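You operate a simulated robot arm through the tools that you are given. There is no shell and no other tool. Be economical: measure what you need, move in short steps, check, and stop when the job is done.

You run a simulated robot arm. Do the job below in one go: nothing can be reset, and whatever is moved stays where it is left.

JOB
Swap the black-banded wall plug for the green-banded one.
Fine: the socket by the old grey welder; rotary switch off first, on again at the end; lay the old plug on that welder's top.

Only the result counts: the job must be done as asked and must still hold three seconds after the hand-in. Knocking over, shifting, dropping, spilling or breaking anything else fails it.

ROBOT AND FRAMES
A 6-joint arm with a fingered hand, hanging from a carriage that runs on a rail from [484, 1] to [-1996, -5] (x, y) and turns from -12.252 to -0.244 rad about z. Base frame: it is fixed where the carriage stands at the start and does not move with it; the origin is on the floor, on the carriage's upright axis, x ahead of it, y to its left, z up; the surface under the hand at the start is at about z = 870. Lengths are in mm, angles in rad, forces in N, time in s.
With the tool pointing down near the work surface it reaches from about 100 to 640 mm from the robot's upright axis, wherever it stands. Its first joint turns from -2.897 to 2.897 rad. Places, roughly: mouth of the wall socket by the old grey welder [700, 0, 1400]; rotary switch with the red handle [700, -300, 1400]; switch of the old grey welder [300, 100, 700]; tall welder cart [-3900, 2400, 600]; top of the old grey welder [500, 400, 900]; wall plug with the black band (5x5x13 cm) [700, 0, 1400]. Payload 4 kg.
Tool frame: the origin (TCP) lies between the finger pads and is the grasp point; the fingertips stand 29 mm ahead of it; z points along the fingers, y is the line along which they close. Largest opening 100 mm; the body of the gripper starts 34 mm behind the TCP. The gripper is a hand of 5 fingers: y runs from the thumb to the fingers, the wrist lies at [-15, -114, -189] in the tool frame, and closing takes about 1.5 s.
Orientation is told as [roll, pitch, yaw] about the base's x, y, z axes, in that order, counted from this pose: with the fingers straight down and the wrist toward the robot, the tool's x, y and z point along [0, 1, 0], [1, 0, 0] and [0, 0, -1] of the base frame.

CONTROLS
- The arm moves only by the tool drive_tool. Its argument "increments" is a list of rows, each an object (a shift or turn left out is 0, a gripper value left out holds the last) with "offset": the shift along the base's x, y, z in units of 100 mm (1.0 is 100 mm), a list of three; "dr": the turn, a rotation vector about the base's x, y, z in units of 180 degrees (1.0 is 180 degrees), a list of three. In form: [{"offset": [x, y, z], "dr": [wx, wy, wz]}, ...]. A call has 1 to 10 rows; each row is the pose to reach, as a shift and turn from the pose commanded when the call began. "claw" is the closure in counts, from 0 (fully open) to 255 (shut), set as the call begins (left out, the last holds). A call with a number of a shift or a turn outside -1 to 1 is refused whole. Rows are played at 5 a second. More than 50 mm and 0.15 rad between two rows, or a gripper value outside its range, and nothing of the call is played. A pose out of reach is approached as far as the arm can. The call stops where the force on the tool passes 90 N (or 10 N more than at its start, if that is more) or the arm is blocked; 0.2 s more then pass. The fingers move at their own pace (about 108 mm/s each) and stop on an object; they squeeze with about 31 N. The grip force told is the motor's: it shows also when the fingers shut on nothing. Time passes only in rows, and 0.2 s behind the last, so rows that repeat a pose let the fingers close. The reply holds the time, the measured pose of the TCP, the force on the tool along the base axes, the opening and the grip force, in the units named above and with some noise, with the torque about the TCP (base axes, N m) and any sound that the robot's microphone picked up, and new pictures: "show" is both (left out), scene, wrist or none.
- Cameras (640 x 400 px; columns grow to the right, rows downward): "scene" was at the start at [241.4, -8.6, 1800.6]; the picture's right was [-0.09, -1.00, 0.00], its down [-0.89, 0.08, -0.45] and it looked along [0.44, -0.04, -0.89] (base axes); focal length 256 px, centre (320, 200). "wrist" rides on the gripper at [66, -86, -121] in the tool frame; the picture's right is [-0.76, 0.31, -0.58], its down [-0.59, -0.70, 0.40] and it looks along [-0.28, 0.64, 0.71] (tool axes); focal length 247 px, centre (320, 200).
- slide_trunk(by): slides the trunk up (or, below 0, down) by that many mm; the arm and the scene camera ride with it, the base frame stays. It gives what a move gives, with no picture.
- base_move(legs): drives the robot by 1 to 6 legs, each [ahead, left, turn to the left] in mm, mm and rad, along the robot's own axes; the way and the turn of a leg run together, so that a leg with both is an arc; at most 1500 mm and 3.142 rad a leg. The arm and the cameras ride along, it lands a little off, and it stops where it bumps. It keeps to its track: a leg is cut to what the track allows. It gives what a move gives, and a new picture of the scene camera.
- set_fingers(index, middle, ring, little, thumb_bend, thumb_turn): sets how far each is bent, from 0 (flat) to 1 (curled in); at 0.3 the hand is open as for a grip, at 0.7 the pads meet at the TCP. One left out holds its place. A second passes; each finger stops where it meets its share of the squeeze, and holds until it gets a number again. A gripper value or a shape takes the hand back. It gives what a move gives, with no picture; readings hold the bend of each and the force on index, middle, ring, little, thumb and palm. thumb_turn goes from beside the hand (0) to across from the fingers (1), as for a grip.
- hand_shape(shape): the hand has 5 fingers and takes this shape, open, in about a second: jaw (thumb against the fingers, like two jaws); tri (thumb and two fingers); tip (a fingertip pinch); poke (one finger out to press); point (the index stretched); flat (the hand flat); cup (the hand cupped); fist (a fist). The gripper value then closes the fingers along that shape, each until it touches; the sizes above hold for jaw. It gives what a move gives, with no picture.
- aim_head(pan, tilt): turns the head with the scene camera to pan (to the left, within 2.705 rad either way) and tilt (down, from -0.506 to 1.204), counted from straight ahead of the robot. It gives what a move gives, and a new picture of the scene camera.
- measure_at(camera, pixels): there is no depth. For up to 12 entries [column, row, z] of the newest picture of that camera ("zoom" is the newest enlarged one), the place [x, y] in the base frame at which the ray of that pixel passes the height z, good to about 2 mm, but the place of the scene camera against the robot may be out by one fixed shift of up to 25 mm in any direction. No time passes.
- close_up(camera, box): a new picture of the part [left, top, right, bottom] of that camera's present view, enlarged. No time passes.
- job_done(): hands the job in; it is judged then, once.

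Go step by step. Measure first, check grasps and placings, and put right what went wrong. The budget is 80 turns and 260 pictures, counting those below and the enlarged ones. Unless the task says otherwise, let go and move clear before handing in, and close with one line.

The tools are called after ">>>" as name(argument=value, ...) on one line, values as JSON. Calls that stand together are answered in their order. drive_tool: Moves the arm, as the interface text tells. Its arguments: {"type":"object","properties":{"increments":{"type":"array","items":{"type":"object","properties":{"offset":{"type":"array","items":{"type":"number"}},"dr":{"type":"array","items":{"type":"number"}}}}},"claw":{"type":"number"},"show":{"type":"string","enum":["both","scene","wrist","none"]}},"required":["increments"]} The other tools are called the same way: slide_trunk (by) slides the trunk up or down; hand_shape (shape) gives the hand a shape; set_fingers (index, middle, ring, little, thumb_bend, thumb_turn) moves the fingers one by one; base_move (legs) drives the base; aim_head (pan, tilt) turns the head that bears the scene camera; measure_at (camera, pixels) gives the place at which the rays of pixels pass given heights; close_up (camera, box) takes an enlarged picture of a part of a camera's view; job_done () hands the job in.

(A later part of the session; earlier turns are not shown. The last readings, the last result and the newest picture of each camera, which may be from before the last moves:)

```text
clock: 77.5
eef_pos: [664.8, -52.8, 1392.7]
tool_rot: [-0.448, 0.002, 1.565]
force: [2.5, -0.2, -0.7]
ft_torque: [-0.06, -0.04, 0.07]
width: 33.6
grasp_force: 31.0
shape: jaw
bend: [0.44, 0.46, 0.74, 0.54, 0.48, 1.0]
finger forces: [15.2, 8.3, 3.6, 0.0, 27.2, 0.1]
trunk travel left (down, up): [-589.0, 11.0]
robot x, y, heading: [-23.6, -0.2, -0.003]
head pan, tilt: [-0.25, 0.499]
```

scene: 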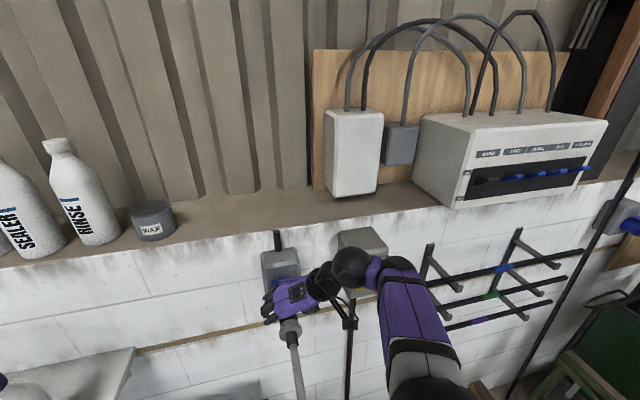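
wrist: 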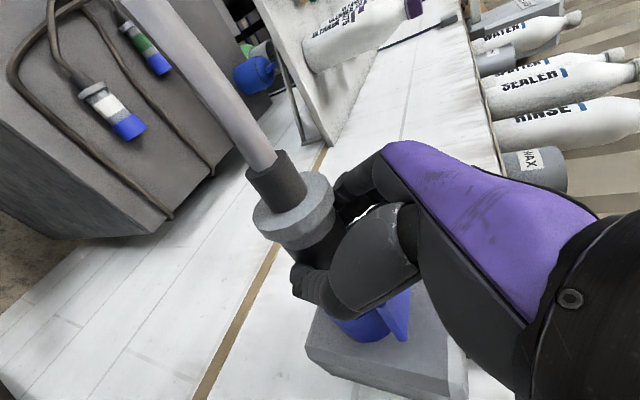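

Gripped (33.6 mm, thumb 27 N). I'll pull straight out a little with the arm first and read the force.

>>> drive_tool(increments=[{"offset": [-0.05, 0, 0]}, {"offset": [-0.1, 0, 0]}, {"offset": [-0.15, 0, 0]}, {"offset": [-0.2, 0, 0]}], show="wrist")

```text
clock: 78.5
eef_pos: [659.8, -51.4, 1392.3]
tool_rot: [-0.445, 0.003, 1.564]
force: [1.0, -0.3, 0.0]
ft_torque: [-0.02, 0.01, 0.04]
width: 32.8
grasp_force: 30.7
shape: jaw
bend: [0.44, 0.47, 0.74, 0.54, 0.48, 1.0]
finger forces: [16.5, 7.6, 3.6, 0.0, 28.0, 0.0]
out of reach, approached as far as the arm can: row 2, 3, 4
trunk travel left (down, up): [-589.0, 11.0]
robot x, y, heading: [-18.6, -0.1, -0.001]
head pan, tilt: [-0.25, 0.499]
```

wrist: 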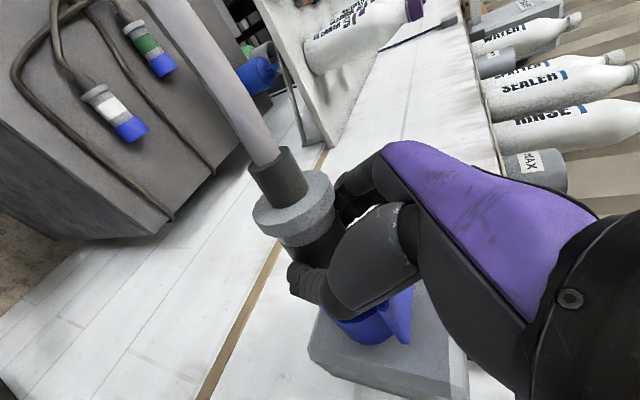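

>>> base_move(legs=[[-30, 0, 0]])

>>> drive_tool(increments=[{"offset": [0, 0, 0]}], show="wrist")

```text
clock: 79.4
eef_pos: [629.6, -51.2, 1392.4]
tool_rot: [-0.447, 0.001, 1.565]
force: [-0.6, 0.2, -0.5]
ft_torque: [-0.01, 0.06, 0.0]
width: 32.8
grasp_force: 30.7
shape: jaw
bend: [0.44, 0.47, 0.74, 0.54, 0.48, 1.0]
finger forces: [16.4, 7.5, 3.6, 0.0, 28.1, 0.0]
trunk travel left (down, up): [-589.0, 11.0]
robot x, y, heading: [-54.6, 2.7, 0.007]
head pan, tilt: [-0.25, 0.499]
```

scene: 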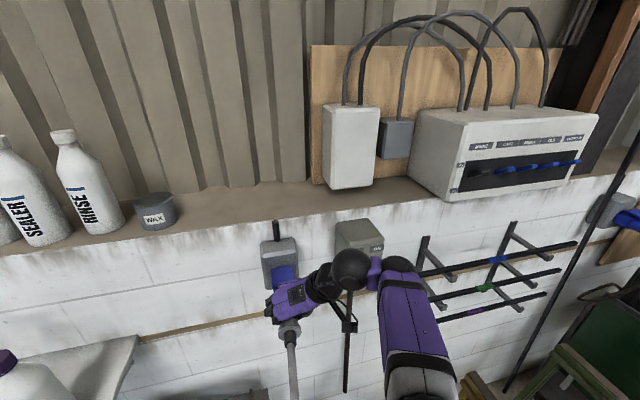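

```text
clock: 79.8
eef_pos: [629.6, -52.2, 1392.0]
tool_rot: [-0.447, 0.003, 1.566]
force: [-0.3, 0.3, 0.4]
ft_torque: [0.01, 0.04, 0.01]
width: 32.7
grasp_force: 30.5
shape: jaw
bend: [0.44, 0.47, 0.74, 0.54, 0.48, 1.0]
finger forces: [16.5, 7.4, 3.7, 0.1, 28.1, 0.0]
trunk travel left (down, up): [-589.0, 11.0]
robot x, y, heading: [-56.4, 1.8, 0.002]
head pan, tilt: [-0.25, 0.499]
```

wrist: 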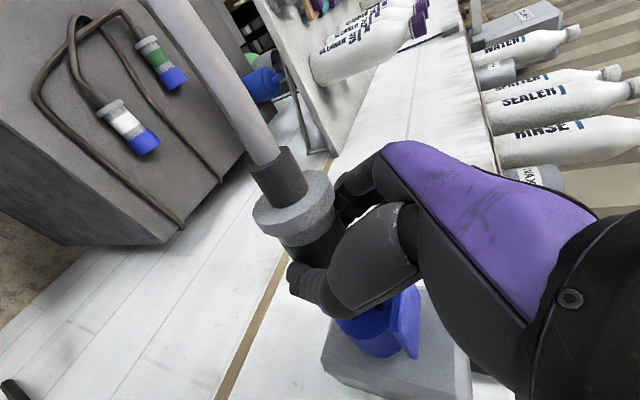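

The plug is sliding out with the hand at almost no force. I'll continue back 150 mm.

>>> base_move(legs=[[-130, 0, 0]])

>>> drive_tool(increments=[{"offset": [0, 0, 0]}], show="wrist")

>>> close_up(camera="scene", box=[200, 190, 400, 340])

```text
clock: 81.0
eef_pos: [500.6, -53.0, 1392.2]
tool_rot: [-0.446, 0.002, 1.565]
force: [0.5, 0.3, -0.5]
ft_torque: [0.01, 0.01, 0.02]
width: 33.1
grasp_force: 30.8
shape: jaw
bend: [0.44, 0.47, 0.74, 0.54, 0.48, 1.0]
finger forces: [16.5, 7.6, 3.7, 0.1, 27.9, 0.0]
trunk travel left (down, up): [-589.0, 11.0]
robot x, y, heading: [-178.0, -1.3, 0.001]
head pan, tilt: [-0.25, 0.499]
```

scene: 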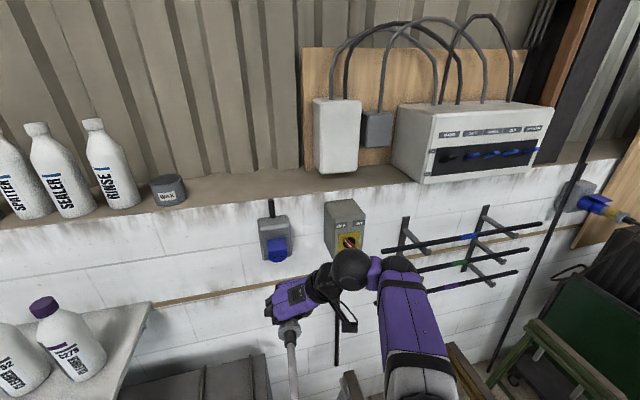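

```text
clock: 81.5
eef_pos: [501.3, -53.5, 1392.7]
tool_rot: [-0.447, 0.003, 1.567]
force: [0.0, -0.6, 0.0]
ft_torque: [-0.02, 0.03, 0.0]
width: 32.7
grasp_force: 31.3
shape: jaw
bend: [0.44, 0.47, 0.74, 0.54, 0.48, 1.0]
finger forces: [16.5, 7.4, 3.6, 0.1, 28.1, 0.0]
trunk travel left (down, up): [-589.0, 11.0]
robot x, y, heading: [-182.1, 0.6, 0.003]
head pan, tilt: [-0.25, 0.499]
```

wrist: 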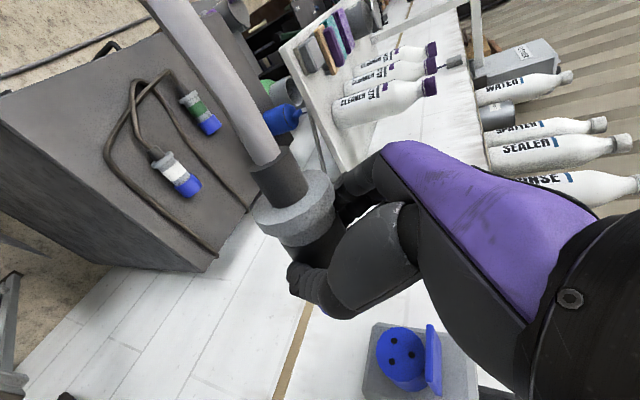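

```text
2.67 times, centred on (300, 265) of scene
```

zoom: 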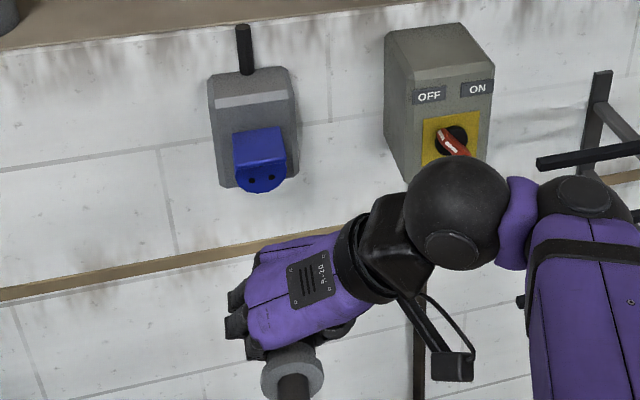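

The plug is out; the lid stays open with three holes visible. I'll zoom on the socket for its centre and hole orientation.

>>> close_up(camera="wrist", box=[350, 310, 470, 400])

>>> close_up(camera="wrist", box=[80, 40, 280, 240])

>>> measure_at(camera="wrist", pixels=[[402, 352, 1385], [402, 352, 1375], [205, 115, 890], [195, 103, 890], [212, 125, 890], [182, 95, 890], [178, 175, 890], [160, 70, 870], [210, 270, 870], [0, 100, 870], [265, 175, 870]])

```text
4.44 times, centred on (410, 355) of wrist
```

zoom: 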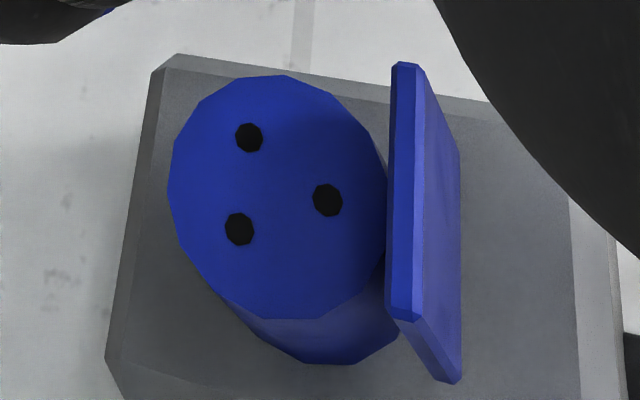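

```text
2.00 times, centred on (180, 140) of wrist
```

zoom: 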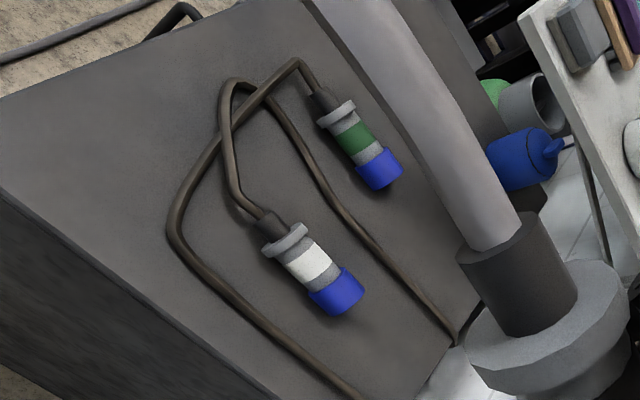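

```text
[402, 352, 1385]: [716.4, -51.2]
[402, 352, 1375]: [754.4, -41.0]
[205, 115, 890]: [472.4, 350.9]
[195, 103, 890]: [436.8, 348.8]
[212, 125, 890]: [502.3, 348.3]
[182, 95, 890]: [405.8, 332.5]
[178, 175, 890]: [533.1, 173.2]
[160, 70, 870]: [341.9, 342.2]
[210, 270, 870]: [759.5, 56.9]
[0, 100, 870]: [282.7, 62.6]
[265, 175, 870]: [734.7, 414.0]
```

The socket is a blue cylinder with one hole up and two below. I'll map the free area on the welder's top to lay the old plug.

>>> measure_at(camera="wrist", pixels=[[65, 130, 870], [105, 157, 870], [150, 205, 870], [195, 237, 870], [20, 135, 870], [155, 240, 870], [132, 80, 870], [90, 90, 870], [105, 120, 870], [175, 195, 870], [200, 190, 870]])

>>> aim_head(pan=0.2, tilt=0.9)

```text
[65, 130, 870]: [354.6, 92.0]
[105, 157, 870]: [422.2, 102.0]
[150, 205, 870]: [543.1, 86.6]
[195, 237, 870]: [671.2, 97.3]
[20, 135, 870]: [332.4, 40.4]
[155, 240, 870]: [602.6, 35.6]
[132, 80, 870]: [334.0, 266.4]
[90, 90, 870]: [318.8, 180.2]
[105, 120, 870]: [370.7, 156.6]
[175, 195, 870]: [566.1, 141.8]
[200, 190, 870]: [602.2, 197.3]
```

```text
clock: 82.3
eef_pos: [501.5, -52.1, 1393.2]
tool_rot: [-0.446, 0.002, 1.567]
force: [0.0, -0.7, -0.3]
ft_torque: [-0.01, 0.03, 0.0]
width: 33.0
grasp_force: 31.4
shape: jaw
bend: [0.44, 0.47, 0.74, 0.54, 0.48, 1.0]
finger forces: [16.4, 7.5, 3.6, 0.1, 28.0, 0.0]
trunk travel left (down, up): [-589.0, 11.0]
robot x, y, heading: [-179.7, 0.5, 0.001]
head pan, tilt: [0.201, 0.901]
```

scene: 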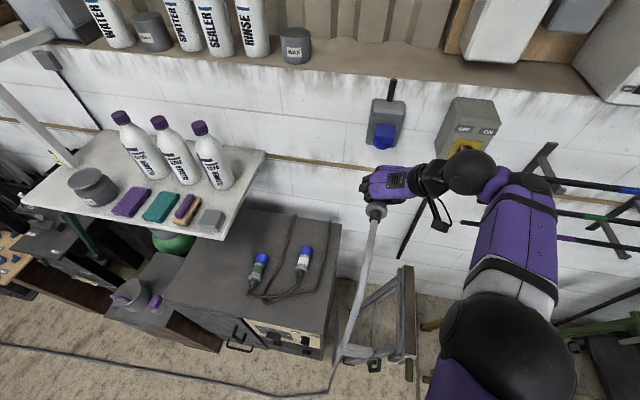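

>>> measure_at(camera="scene", pixels=[[160, 300, 870], [245, 208, 870], [338, 222, 870], [325, 336, 870], [258, 265, 890], [250, 290, 880], [303, 260, 890], [200, 280, 870], [220, 240, 1165], [250, 160, 1165], [262, 298, 870], [302, 293, 870]])

>>> close_up(camera="scene", box=[140, 190, 360, 350])

```text
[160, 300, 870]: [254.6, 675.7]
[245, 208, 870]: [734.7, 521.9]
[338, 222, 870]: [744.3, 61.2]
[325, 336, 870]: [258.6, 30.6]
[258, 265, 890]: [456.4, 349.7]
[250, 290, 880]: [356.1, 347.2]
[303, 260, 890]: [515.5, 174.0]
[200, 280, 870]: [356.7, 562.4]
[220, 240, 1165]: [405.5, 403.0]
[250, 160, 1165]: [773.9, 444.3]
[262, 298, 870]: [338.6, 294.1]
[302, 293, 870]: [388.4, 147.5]
```

```text
2.50 times, centred on (250, 270) of scene
```

zoom: 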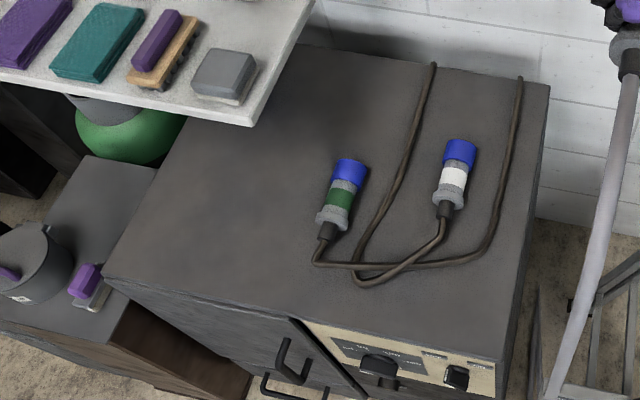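

The welder top is large and its front-left area (around x 300–440, y 400–520) is free and not under the shelf. I'll carry the plug down and left diagonally over the welder, high above the other plugs.

>>> drive_tool(increments=[{"offset": [-0.05, 0.05, -0.3]}, {"offset": [-0.1, 0.2, -0.6]}, {"offset": [-0.3, 0.5, -0.8]}, {"offset": [-0.5, 0.75, -0.9]}, {"offset": [-0.66, 1.0, -0.9]}], show="none")

>>> drive_tool(increments=[{"offset": [-0.16, 0.25, -0.22]}, {"offset": [-0.33, 0.5, -0.45]}, {"offset": [-0.5, 0.75, -0.67]}, {"offset": [-0.66, 1.0, -0.9]}], show="both")

```text
clock: 83.5
eef_pos: [473.7, 52.4, 1281.4]
tool_rot: [-0.451, 0.001, 1.565]
force: [0.4, -1.0, 0.0]
ft_torque: [0.0, 0.06, -0.01]
width: 32.7
grasp_force: 30.9
shape: jaw
bend: [0.44, 0.47, 0.74, 0.54, 0.48, 1.0]
finger forces: [16.7, 7.5, 3.6, 0.1, 28.3, 0.1]
out of reach, approached as far as the arm can: row 3, 4, 5
trunk travel left (down, up): [-589.0, 11.0]
robot x, y, heading: [-178.7, -3.5, -0.002]
head pan, tilt: [0.201, 0.901]
```

```text
clock: 84.5
eef_pos: [411.4, 154.3, 1189.9]
tool_rot: [-0.449, 0.001, 1.567]
force: [0.4, 0.0, -0.8]
ft_torque: [0.0, 0.04, 0.01]
width: 32.8
grasp_force: 31.5
shape: jaw
bend: [0.44, 0.47, 0.74, 0.54, 0.48, 1.0]
finger forces: [16.6, 7.6, 3.6, 0.0, 28.1, 0.1]
trunk travel left (down, up): [-589.0, 11.0]
robot x, y, heading: [-180.3, -0.1, 0.002]
head pan, tilt: [0.201, 0.901]
```

scene: 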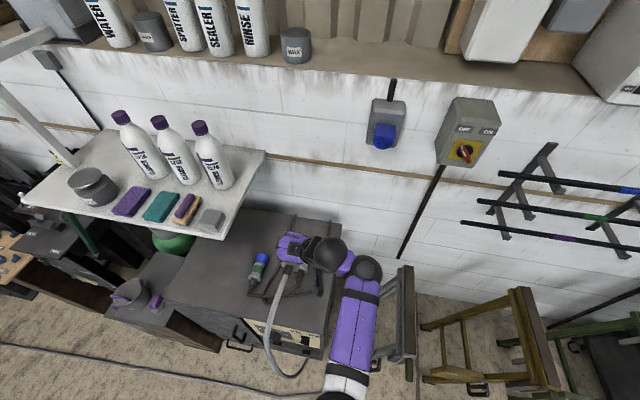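
wrist: 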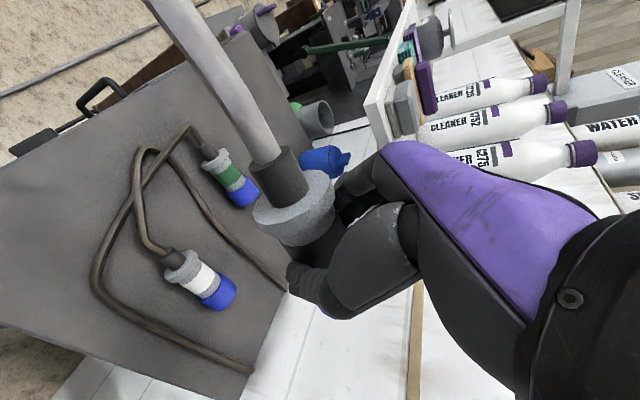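

Good so far. I'll continue in alternating arm and base steps, keeping x around 330–410 so the cable stays off the other plugs.

>>> drive_tool(increments=[{"offset": [-0.2, 0.25, -0.2]}, {"offset": [-0.4, 0.5, -0.4]}, {"offset": [-0.6, 0.75, -0.6]}, {"offset": [-0.8, 1.0, -0.8]}], show="none")

>>> base_move(legs=[[80, 0, 0]])

>>> drive_tool(increments=[{"offset": [-0.2, 0.25, -0.1]}, {"offset": [-0.4, 0.5, -0.2]}, {"offset": [-0.6, 0.75, -0.3]}, {"offset": [-0.8, 1.0, -0.4]}], show="none")

>>> base_move(legs=[[50, 0, 0]])

```text
clock: 85.5
eef_pos: [330.9, 254.6, 1109.4]
tool_rot: [-0.448, 0.001, 1.565]
force: [0.3, -0.2, 0.3]
ft_torque: [0.01, 0.08, 0.03]
width: 32.9
grasp_force: 31.0
shape: jaw
bend: [0.44, 0.47, 0.74, 0.54, 0.48, 1.0]
finger forces: [16.6, 7.4, 3.5, 0.0, 28.1, 0.0]
trunk travel left (down, up): [-589.0, 11.0]
robot x, y, heading: [-177.8, -1.0, -0.003]
head pan, tilt: [0.201, 0.901]
```

```text
clock: 86.6
eef_pos: [407.1, 254.7, 1109.8]
tool_rot: [-0.448, 0.002, 1.568]
force: [-0.5, 0.1, 0.3]
ft_torque: [0.0, -0.01, -0.02]
width: 32.8
grasp_force: 31.1
shape: jaw
bend: [0.44, 0.47, 0.74, 0.54, 0.48, 1.0]
finger forces: [16.5, 7.5, 3.6, 0.0, 28.1, 0.1]
trunk travel left (down, up): [-589.0, 11.0]
robot x, y, heading: [-103.9, 2.6, -0.001]
head pan, tilt: [0.201, 0.901]
```

scene: 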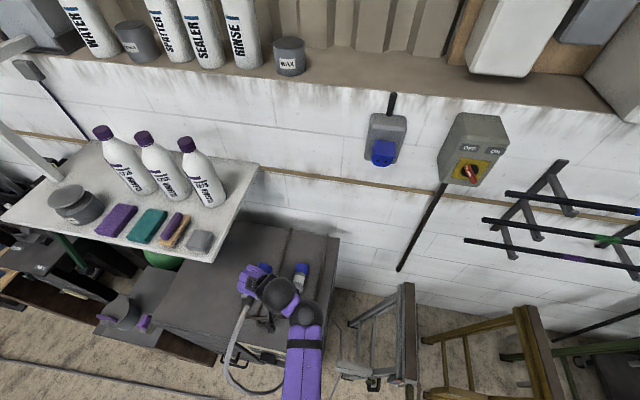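

```text
clock: 87.6
eef_pos: [329.5, 356.9, 1069.1]
tool_rot: [-0.449, 0.001, 1.564]
force: [0.6, -1.2, -0.7]
ft_torque: [-0.01, 0.03, 0.01]
width: 32.7
grasp_force: 31.1
shape: jaw
bend: [0.44, 0.47, 0.74, 0.54, 0.48, 1.0]
finger forces: [16.7, 7.4, 3.7, 0.1, 27.9, 0.0]
trunk travel left (down, up): [-589.0, 11.0]
robot x, y, heading: [-104.5, 1.5, 0.002]
head pan, tilt: [0.201, 0.901]
```

```text
clock: 88.5
eef_pos: [378.9, 356.5, 1068.9]
tool_rot: [-0.447, 0.002, 1.568]
force: [0.0, 0.6, -0.9]
ft_torque: [0.0, 0.01, 0.01]
width: 32.7
grasp_force: 30.8
shape: jaw
bend: [0.44, 0.47, 0.74, 0.54, 0.48, 1.0]
finger forces: [16.5, 7.4, 3.6, 0.0, 28.0, 0.1]
trunk travel left (down, up): [-589.0, 11.0]
robot x, y, heading: [-52.4, -1.5, 0.005]
head pan, tilt: [0.201, 0.901]
```

scene: 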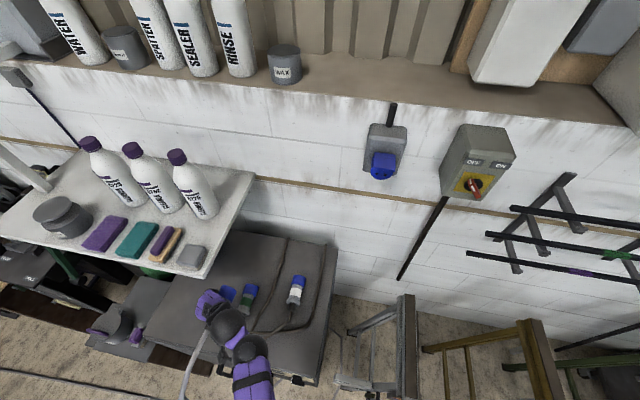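

>>> drive_tool(increments=[{"offset": [-0.35, 0, 0]}, {"offset": [-0.35, 0.3, -0.25]}, {"offset": [-0.35, 0.5, -0.5]}, {"offset": [-0.35, 0.7, -0.75]}, {"offset": [-0.35, 0.9, -1.0]}], show="both")

>>> close_up(camera="scene", box=[120, 220, 340, 380])

```text
clock: 89.7
eef_pos: [344.7, 448.6, 965.8]
tool_rot: [-0.449, 0.001, 1.568]
force: [-0.5, -0.2, -0.5]
ft_torque: [0.03, 0.01, -0.01]
width: 32.8
grasp_force: 30.8
shape: jaw
bend: [0.44, 0.47, 0.74, 0.54, 0.48, 1.0]
finger forces: [16.4, 7.5, 3.7, 0.0, 28.0, 0.2]
trunk travel left (down, up): [-589.0, 11.0]
robot x, y, heading: [-51.2, 0.7, 0.002]
head pan, tilt: [0.201, 0.901]
```

scene: 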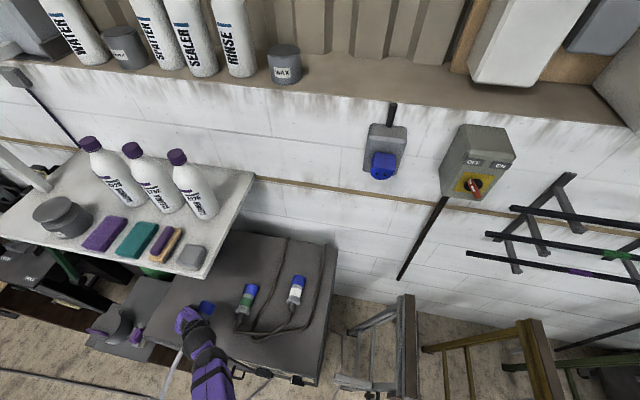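
wrist: 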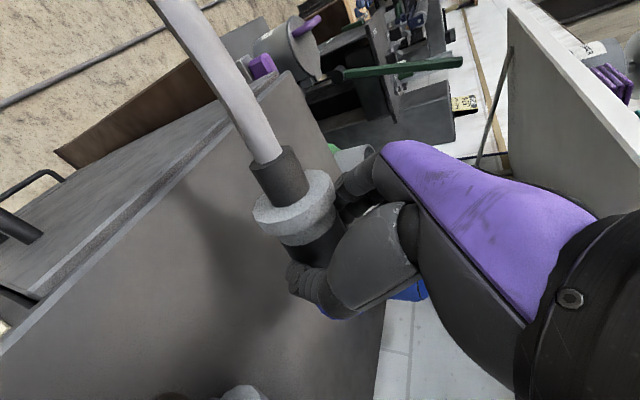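

```text
2.50 times, centred on (230, 300) of scene
```

zoom: 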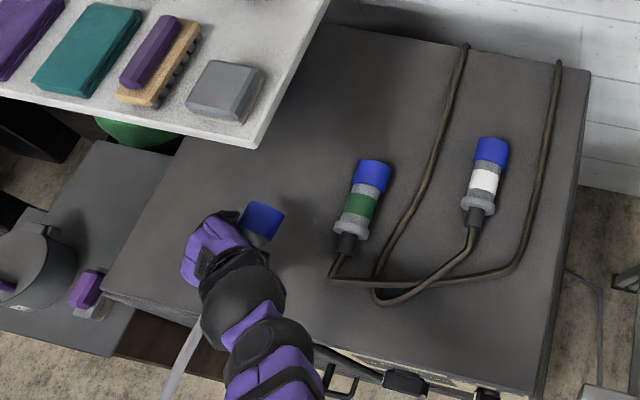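

The old plug is over free space on the welder top. I'll shift it 30 mm inward, then lower until contact.

>>> drive_tool(increments=[{"offset": [0.15, 0, -0.1]}, {"offset": [0.3, 0, -0.2]}, {"offset": [0.3, 0, -0.3]}, {"offset": [0.3, 0, -0.4]}, {"offset": [0.3, 0, -0.46]}], show="none")

>>> drive_tool(increments=[{"offset": [0, 0, -0.03]}, {"offset": [0, 0, -0.06]}], show="wrist")

>>> close_up(camera="scene", box=[150, 270, 270, 370])

```text
clock: 90.9
eef_pos: [362.9, 435.2, 942.8]
tool_rot: [-0.445, 0.003, 1.568]
force: [-0.2, 0.2, 0.5]
ft_torque: [-0.01, -0.01, 0.01]
width: 32.6
grasp_force: 30.6
shape: jaw
bend: [0.44, 0.47, 0.74, 0.54, 0.48, 0.99]
finger forces: [16.3, 7.5, 3.7, 0.0, 27.9, 0.0]
out of reach, approached as far as the arm can: row 2, 3, 4, 5
trunk travel left (down, up): [-589.0, 11.0]
robot x, y, heading: [-52.8, -4.2, 0.002]
head pan, tilt: [0.201, 0.901]
```

```text
clock: 91.5
eef_pos: [363.7, 435.8, 941.9]
tool_rot: [-0.447, 0.001, 1.568]
force: [-0.5, 0.2, -0.2]
ft_torque: [-0.02, 0.04, -0.02]
width: 32.6
grasp_force: 31.3
shape: jaw
bend: [0.44, 0.47, 0.74, 0.54, 0.48, 0.99]
finger forces: [16.4, 7.4, 3.7, 0.1, 27.8, 0.0]
out of reach, approached as far as the arm can: row 2
trunk travel left (down, up): [-589.0, 11.0]
robot x, y, heading: [-50.6, -1.2, 0.002]
head pan, tilt: [0.201, 0.901]
```

wrist: 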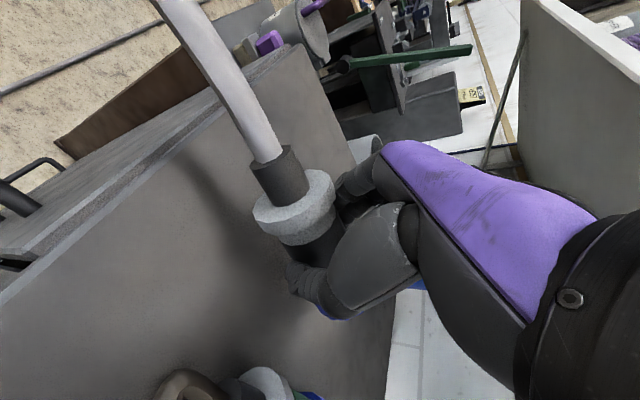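

```text
4.00 times, centred on (210, 320) of scene
```

zoom: 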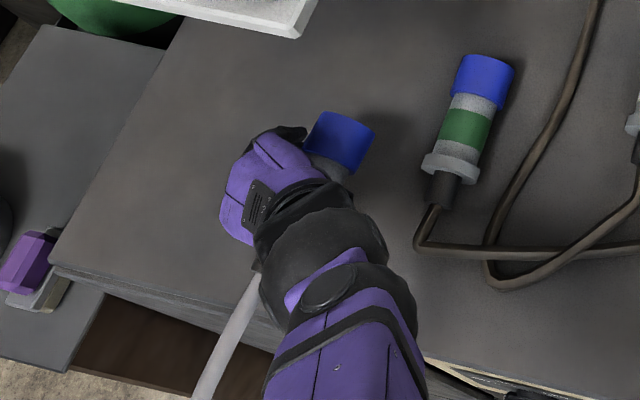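

The arm is at its reach, so I'll use the trunk to lower in steps and watch the force.

>>> slide_trunk(by=-24)

>>> slide_trunk(by=-6)

>>> drive_tool(increments=[{"offset": [0, 0, 0]}], show="wrist")

```text
clock: 92.2
eef_pos: [363.4, 435.9, 917.8]
tool_rot: [-0.447, 0.0, 1.568]
force: [0.9, 0.6, 0.3]
ft_torque: [0.01, 0.03, 0.0]
width: 32.8
grasp_force: 31.3
shape: jaw
bend: [0.44, 0.47, 0.74, 0.54, 0.48, 0.99]
finger forces: [16.4, 7.4, 3.6, 0.0, 27.7, 0.0]
trunk travel left (down, up): [-565.0, 35.0]
robot x, y, heading: [-49.5, 1.7, 0.005]
head pan, tilt: [0.201, 0.901]
```

```text
clock: 92.8
eef_pos: [363.2, 435.9, 912.1]
tool_rot: [-0.445, 0.003, 1.566]
force: [0.4, 0.3, 1.2]
ft_torque: [0.0, 0.04, 0.03]
width: 32.5
grasp_force: 30.9
shape: jaw
bend: [0.44, 0.47, 0.74, 0.54, 0.48, 0.99]
finger forces: [16.3, 7.4, 3.7, 0.0, 27.8, 0.0]
trunk travel left (down, up): [-559.0, 41.0]
robot x, y, heading: [-56.6, -0.1, 0.007]
head pan, tilt: [0.201, 0.901]
```

```text
clock: 93.2
eef_pos: [362.8, 436.0, 910.8]
tool_rot: [-0.446, 0.001, 1.566]
force: [0.3, 0.3, -0.4]
ft_torque: [0.03, 0.05, -0.06]
width: 32.7
grasp_force: 30.8
shape: jaw
bend: [0.44, 0.47, 0.74, 0.54, 0.48, 0.99]
finger forces: [16.4, 7.4, 3.8, 0.0, 27.8, 0.0]
trunk travel left (down, up): [-559.0, 41.0]
robot x, y, heading: [-49.2, 2.5, 0.005]
head pan, tilt: [0.201, 0.901]
```

wrist: 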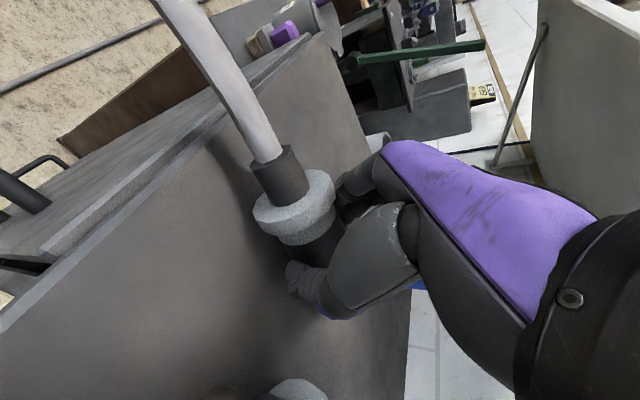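

>>> slide_trunk(by=-4)

>>> slide_trunk(by=-4)

>>> slide_trunk(by=-3)

```text
clock: 93.7
eef_pos: [364.2, 435.7, 908.4]
tool_rot: [-0.449, 0.003, 1.569]
force: [-0.6, -0.1, -0.5]
ft_torque: [-0.07, -0.05, 0.0]
width: 33.0
grasp_force: 30.9
shape: jaw
bend: [0.44, 0.47, 0.75, 0.54, 0.48, 0.99]
finger forces: [16.5, 7.7, 4.2, 0.0, 28.5, 0.1]
trunk travel left (down, up): [-555.0, 45.0]
robot x, y, heading: [-52.5, -2.5, 0.001]
head pan, tilt: [0.201, 0.901]
```

```text
clock: 94.2
eef_pos: [365.6, 438.1, 907.1]
tool_rot: [-0.45, -0.002, 1.569]
force: [-3.0, -2.2, 16.3]
ft_torque: [-0.21, -0.09, -0.05]
width: 34.3
grasp_force: 30.7
shape: jaw
bend: [0.44, 0.47, 0.75, 0.54, 0.48, 1.0]
finger forces: [17.8, 9.2, 4.8, 0.0, 33.8, 0.0]
trunk travel left (down, up): [-551.0, 49.0]
robot x, y, heading: [-51.7, -0.1, 0.009]
head pan, tilt: [0.201, 0.901]
```

```text
clock: 94.8
eef_pos: [365.2, 439.6, 904.6]
tool_rot: [-0.453, -0.004, 1.569]
force: [-8.6, -6.4, 36.9]
ft_torque: [-0.19, -0.2, -0.2]
width: 37.2
grasp_force: 30.9
shape: jaw
bend: [0.44, 0.47, 0.75, 0.54, 0.45, 1.0]
finger forces: [17.5, 9.7, 4.3, 0.1, 38.7, 0.0]
trunk travel left (down, up): [-548.0, 52.0]
robot x, y, heading: [-54.3, 1.7, 0.003]
head pan, tilt: [0.201, 0.901]
```

Contact is confirmed (37 N up). I'll relieve 5 mm, then open.

>>> slide_trunk(by=5)

>>> drive_tool(increments=[{"offset": [0, 0, 0]}, {"offset": [0, 0, 0]}, {"offset": [0, 0, 0]}, {"offset": [0, 0, 0]}, {"offset": [0, 0, 0]}, {"offset": [0, 0, 0]}], claw=0, show="wrist")

>>> close_up(camera="scene", box=[150, 270, 270, 370])

```text
clock: 95.3
eef_pos: [364.2, 437.1, 906.2]
tool_rot: [-0.447, 0.003, 1.568]
force: [0.5, 2.6, 8.8]
ft_torque: [0.06, -0.14, 0.02]
width: 36.3
grasp_force: 31.0
shape: jaw
bend: [0.43, 0.46, 0.74, 0.54, 0.74, 1.0]
finger forces: [18.2, 9.8, 4.5, 0.0, 30.0, 0.0]
trunk travel left (down, up): [-553.0, 47.0]
robot x, y, heading: [-51.8, -0.3, 0.004]
head pan, tilt: [0.201, 0.901]
```

```text
clock: 96.7
eef_pos: [364.1, 435.8, 906.7]
tool_rot: [-0.448, 0.002, 1.567]
force: [0.1, -0.8, 0.4]
ft_torque: [0.01, 0.03, 0.01]
width: 100.0
grasp_force: 0.1
shape: jaw
bend: [0.3, 0.3, 0.3, 0.3, 0.3, 0.98]
finger forces: [0.1, 0.0, 0.0, 0.0, 0.0, 0.0]
trunk travel left (down, up): [-553.0, 47.0]
robot x, y, heading: [-52.7, -3.0, 0.0]
head pan, tilt: [0.201, 0.901]
```

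wrist: 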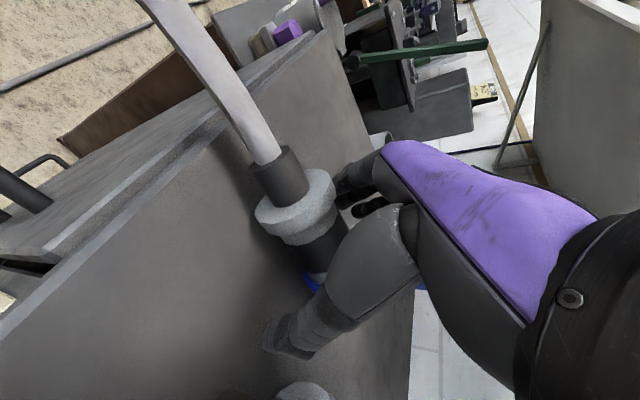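

```text
4.00 times, centred on (210, 320) of scene
```

zoom: 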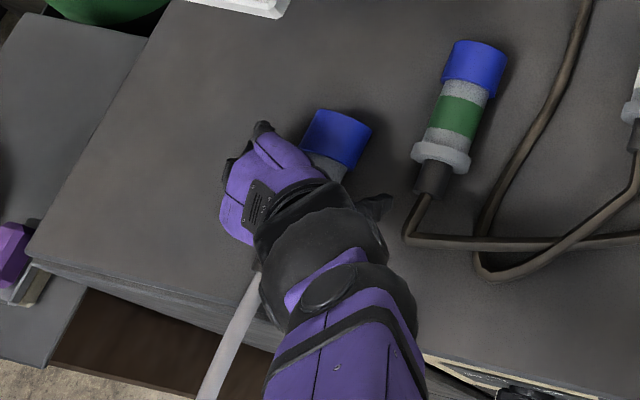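

Released. I'll raise straight up via the trunk and check that the old plug stays.

>>> slide_trunk(by=47)

>>> drive_tool(increments=[{"offset": [-0.05, -0.05, 0.25]}, {"offset": [-0.1, -0.15, 0.5]}, {"offset": [-0.15, -0.4, 0.6]}, {"offset": [-0.15, -0.65, 0.6]}, {"offset": [-0.15, -0.85, 0.6]}], show="both")

>>> close_up(camera="scene", box=[130, 220, 330, 370])

```text
clock: 97.6
eef_pos: [363.6, 436.8, 952.5]
tool_rot: [-0.447, 0.003, 1.567]
force: [-0.4, -0.8, 0.0]
ft_torque: [0.01, 0.02, 0.02]
width: 100.1
grasp_force: 0.1
shape: jaw
bend: [0.3, 0.3, 0.3, 0.3, 0.3, 0.98]
finger forces: [0.0, 0.0, 0.0, 0.0, 0.0, 0.1]
trunk travel left (down, up): [-600.0, 0.0]
robot x, y, heading: [-50.3, -0.4, 0.002]
head pan, tilt: [0.201, 0.901]
```

```text
clock: 98.8
eef_pos: [350.9, 351.3, 1013.9]
tool_rot: [-0.447, 0.002, 1.57]
force: [0.1, -0.2, 0.2]
ft_torque: [0.01, -0.01, 0.01]
width: 99.8
grasp_force: 0.1
shape: jaw
bend: [0.3, 0.3, 0.3, 0.3, 0.3, 0.98]
finger forces: [0.1, 0.0, 0.1, 0.1, 0.0, 0.0]
trunk travel left (down, up): [-600.0, 0.0]
robot x, y, heading: [-54.5, 0.5, 0.003]
head pan, tilt: [0.201, 0.901]
```

scene: 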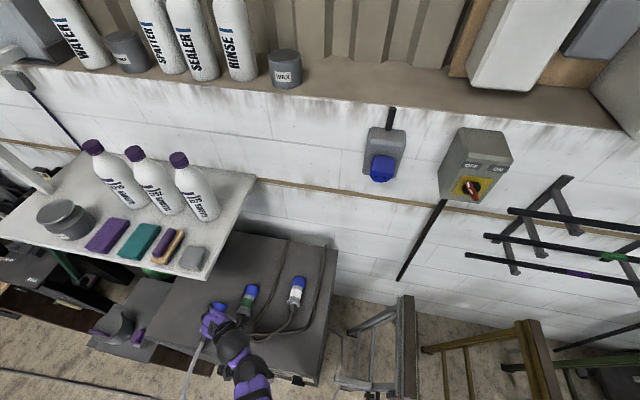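
wrist: 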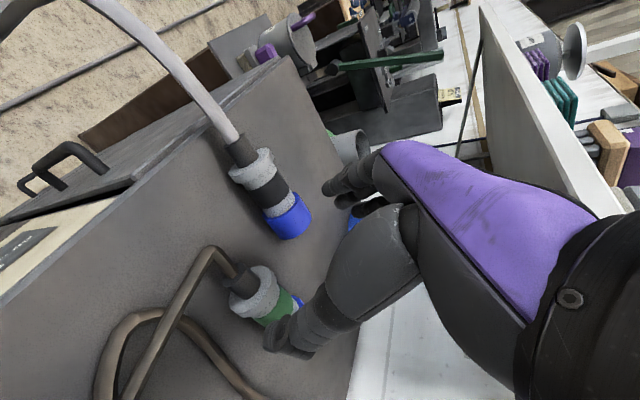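

```text
2.67 times, centred on (230, 295) of scene
```

zoom: 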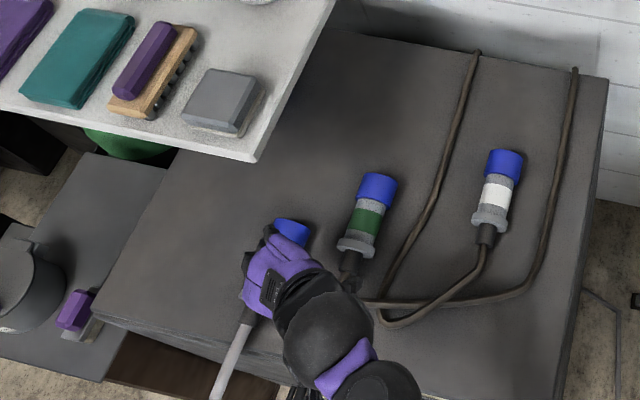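

>>> close_up(camera="wrist", box=[180, 120, 360, 360])

>>> measure_at(camera="wrist", pixels=[[250, 170, 895], [268, 192, 895], [288, 218, 895], [254, 290, 895], [272, 307, 895], [240, 275, 895], [296, 303, 895], [242, 150, 895]])

```text
1.67 times, centred on (270, 240) of wrist
```

zoom: 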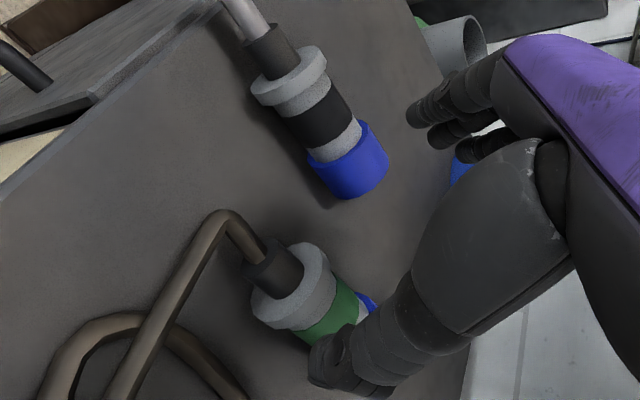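

```text
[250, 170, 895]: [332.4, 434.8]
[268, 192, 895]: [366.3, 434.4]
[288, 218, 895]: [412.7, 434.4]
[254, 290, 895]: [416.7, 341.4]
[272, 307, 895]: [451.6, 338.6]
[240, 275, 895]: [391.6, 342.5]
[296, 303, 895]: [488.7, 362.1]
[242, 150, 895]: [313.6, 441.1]
```

The old plug lies stable at y≈435. The green plug's flange is at (417,342), axis along +x, so I want the TCP at (454,342,907). I'll narrow the opening slightly to stay clear of the old plug and move over it.

>>> base_move(legs=[[102, 0, 0]])

>>> drive_tool(increments=[{"offset": [0, -0.05, -0.1]}, {"offset": [0, -0.09, -0.25]}, {"offset": [0, -0.09, -0.4]}, {"offset": [0, -0.09, -0.4]}], claw=50, show="both")

>>> close_up(camera="scene", box=[130, 220, 330, 370])

```text
clock: 99.9
eef_pos: [449.9, 350.9, 1013.4]
tool_rot: [-0.446, 0.002, 1.567]
force: [-0.3, -0.5, 0.2]
ft_torque: [-0.01, 0.01, -0.03]
width: 100.1
grasp_force: 0.0
shape: jaw
bend: [0.3, 0.3, 0.3, 0.3, 0.3, 0.98]
finger forces: [0.0, 0.0, 0.1, 0.0, 0.1, 0.1]
trunk travel left (down, up): [-600.0, 0.0]
robot x, y, heading: [47.6, -0.4, -0.001]
head pan, tilt: [0.201, 0.901]
```

scene: 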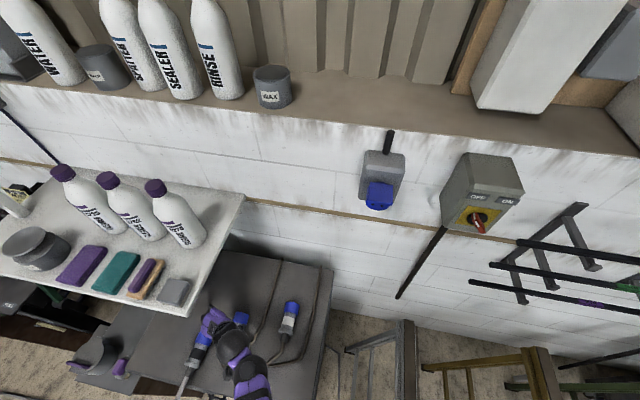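

```text
clock: 100.9
eef_pos: [450.1, 341.1, 971.7]
tool_rot: [-0.446, 0.002, 1.565]
force: [-0.1, -0.8, -0.9]
ft_torque: [0.0, 0.02, 0.03]
width: 80.5
grasp_force: 0.0
shape: jaw
bend: [0.37, 0.33, 0.25, 0.36, 0.3, 0.99]
finger forces: [0.0, 0.1, 0.0, 0.1, 0.1, 0.0]
trunk travel left (down, up): [-600.0, 0.0]
robot x, y, heading: [48.5, -3.0, -0.004]
head pan, tilt: [0.201, 0.901]
```

scene: 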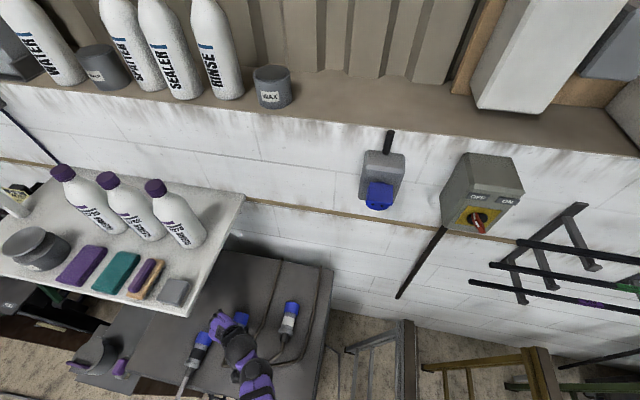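
wrist: 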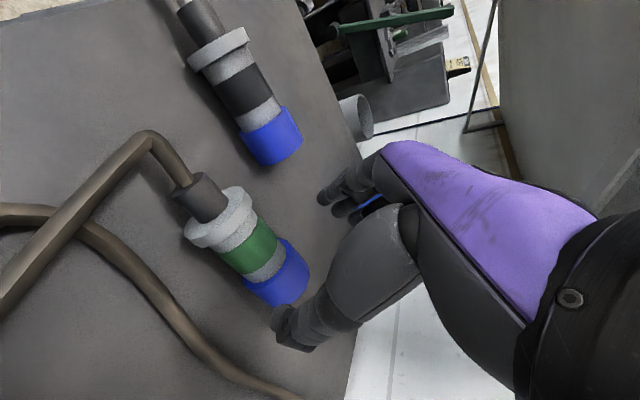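

```text
2.67 times, centred on (230, 295) of scene
```

zoom: 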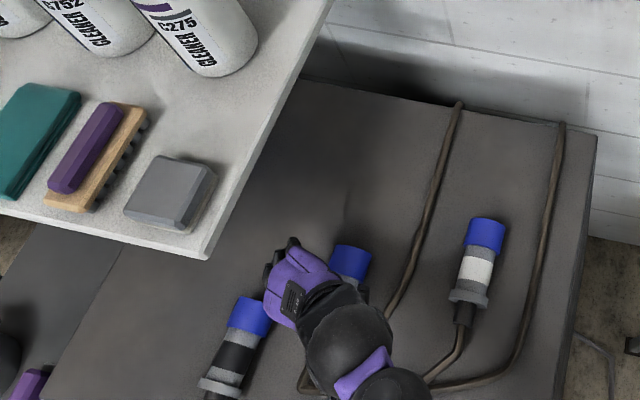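

>>> measure_at(camera="wrist", pixels=[[216, 222, 895], [250, 247, 895], [280, 272, 895], [203, 200, 895], [212, 60, 895], [243, 90, 895], [272, 135, 895], [192, 195, 895], [150, 140, 880]])

```text
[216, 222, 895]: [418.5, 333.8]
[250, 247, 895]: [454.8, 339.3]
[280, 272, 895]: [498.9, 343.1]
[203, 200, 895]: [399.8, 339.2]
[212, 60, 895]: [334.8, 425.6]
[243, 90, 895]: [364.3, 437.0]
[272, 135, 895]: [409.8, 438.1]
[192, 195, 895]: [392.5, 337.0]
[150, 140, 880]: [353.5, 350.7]
```

The green plug's axis runs (400,339)→(499,343), a yaw of about 2.5°. I'll match that and descend over it.

>>> drive_tool(increments=[{"offset": [0.05, -0.01, -0.15], "dr": [0, 0, 0.013]}, {"offset": [0.05, -0.01, -0.3], "dr": [0, 0, 0.013]}, {"offset": [0.05, -0.01, -0.45], "dr": [0, 0, 0.013]}, {"offset": [0.05, -0.01, -0.58], "dr": [0, 0, 0.013]}, {"offset": [0.05, -0.01, -0.64], "dr": [0, 0, 0.013]}], show="wrist")

```text
clock: 102.1
eef_pos: [455.1, 340.5, 907.7]
tool_rot: [-0.451, 0.002, 1.605]
force: [0.2, 0.8, -1.0]
ft_torque: [0.0, 0.02, 0.0]
width: 80.7
grasp_force: 0.0
shape: jaw
bend: [0.37, 0.33, 0.25, 0.36, 0.3, 0.99]
finger forces: [0.0, 0.1, 0.0, 0.0, 0.1, 0.0]
trunk travel left (down, up): [-600.0, 0.0]
robot x, y, heading: [49.2, -2.2, 0.001]
head pan, tilt: [0.201, 0.901]
```

wrist: 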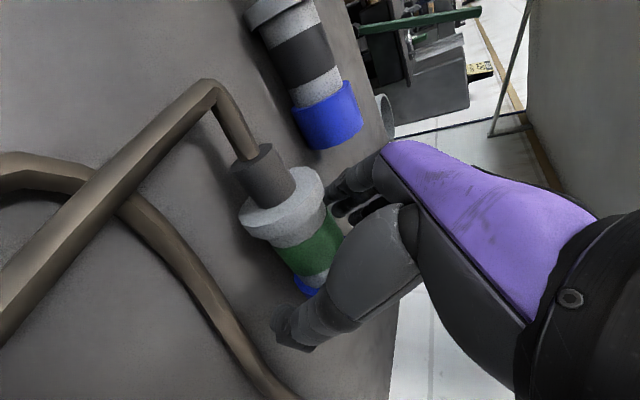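

This matches the earlier grip geometry. Closing on the green plug.

>>> drive_tool(increments=[{"offset": [0, 0, 0]}, {"offset": [0, 0, 0]}, {"offset": [0, 0, 0]}, {"offset": [0, 0, 0]}, {"offset": [0, 0, 0]}, {"offset": [0, 0, 0]}, {"offset": [0, 0, 0]}, {"offset": [0, 0, 0]}], claw=255, show="none")

>>> drive_tool(increments=[{"offset": [0, 0, 0.2]}, {"offset": [0, 0, 0.4]}, {"offset": [0, 0, 0.6]}, {"offset": [0, 0, 0.8]}], show="both")

```text
clock: 103.9
eef_pos: [455.0, 341.6, 908.4]
tool_rot: [-0.448, 0.001, 1.606]
force: [1.4, -0.2, -0.3]
ft_torque: [-0.01, -0.03, 0.0]
width: 33.4
grasp_force: 31.1
shape: jaw
bend: [0.5, 0.52, 0.75, 0.56, 0.42, 1.0]
finger forces: [16.2, 8.0, 3.6, 0.0, 27.7, 0.0]
trunk travel left (down, up): [-600.0, 0.0]
robot x, y, heading: [52.9, -0.4, -0.003]
head pan, tilt: [0.201, 0.901]
```

```text
clock: 104.9
eef_pos: [454.4, 340.2, 989.0]
tool_rot: [-0.446, 0.003, 1.608]
force: [0.1, 0.6, -1.9]
ft_torque: [0.04, 0.02, 0.01]
width: 33.6
grasp_force: 31.5
shape: jaw
bend: [0.5, 0.52, 0.75, 0.56, 0.42, 1.0]
finger forces: [16.9, 7.8, 3.6, 0.1, 27.8, 0.1]
trunk travel left (down, up): [-600.0, 0.0]
robot x, y, heading: [49.2, 1.9, -0.003]
head pan, tilt: [0.201, 0.901]
```

scene: 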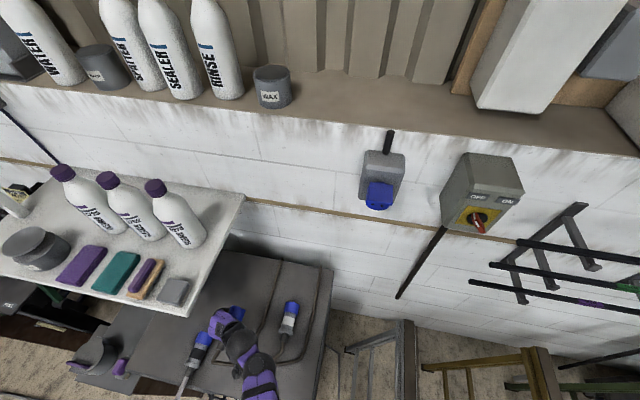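
wrist: 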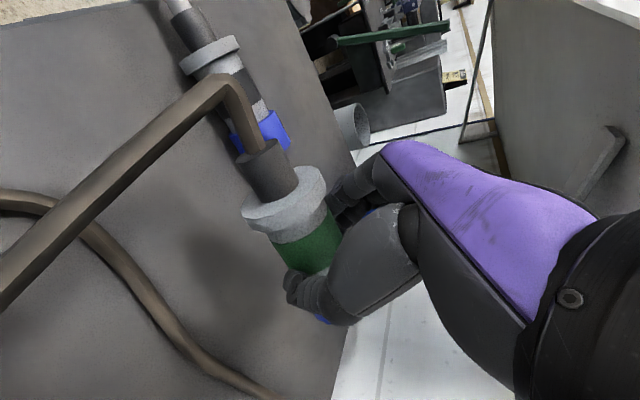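

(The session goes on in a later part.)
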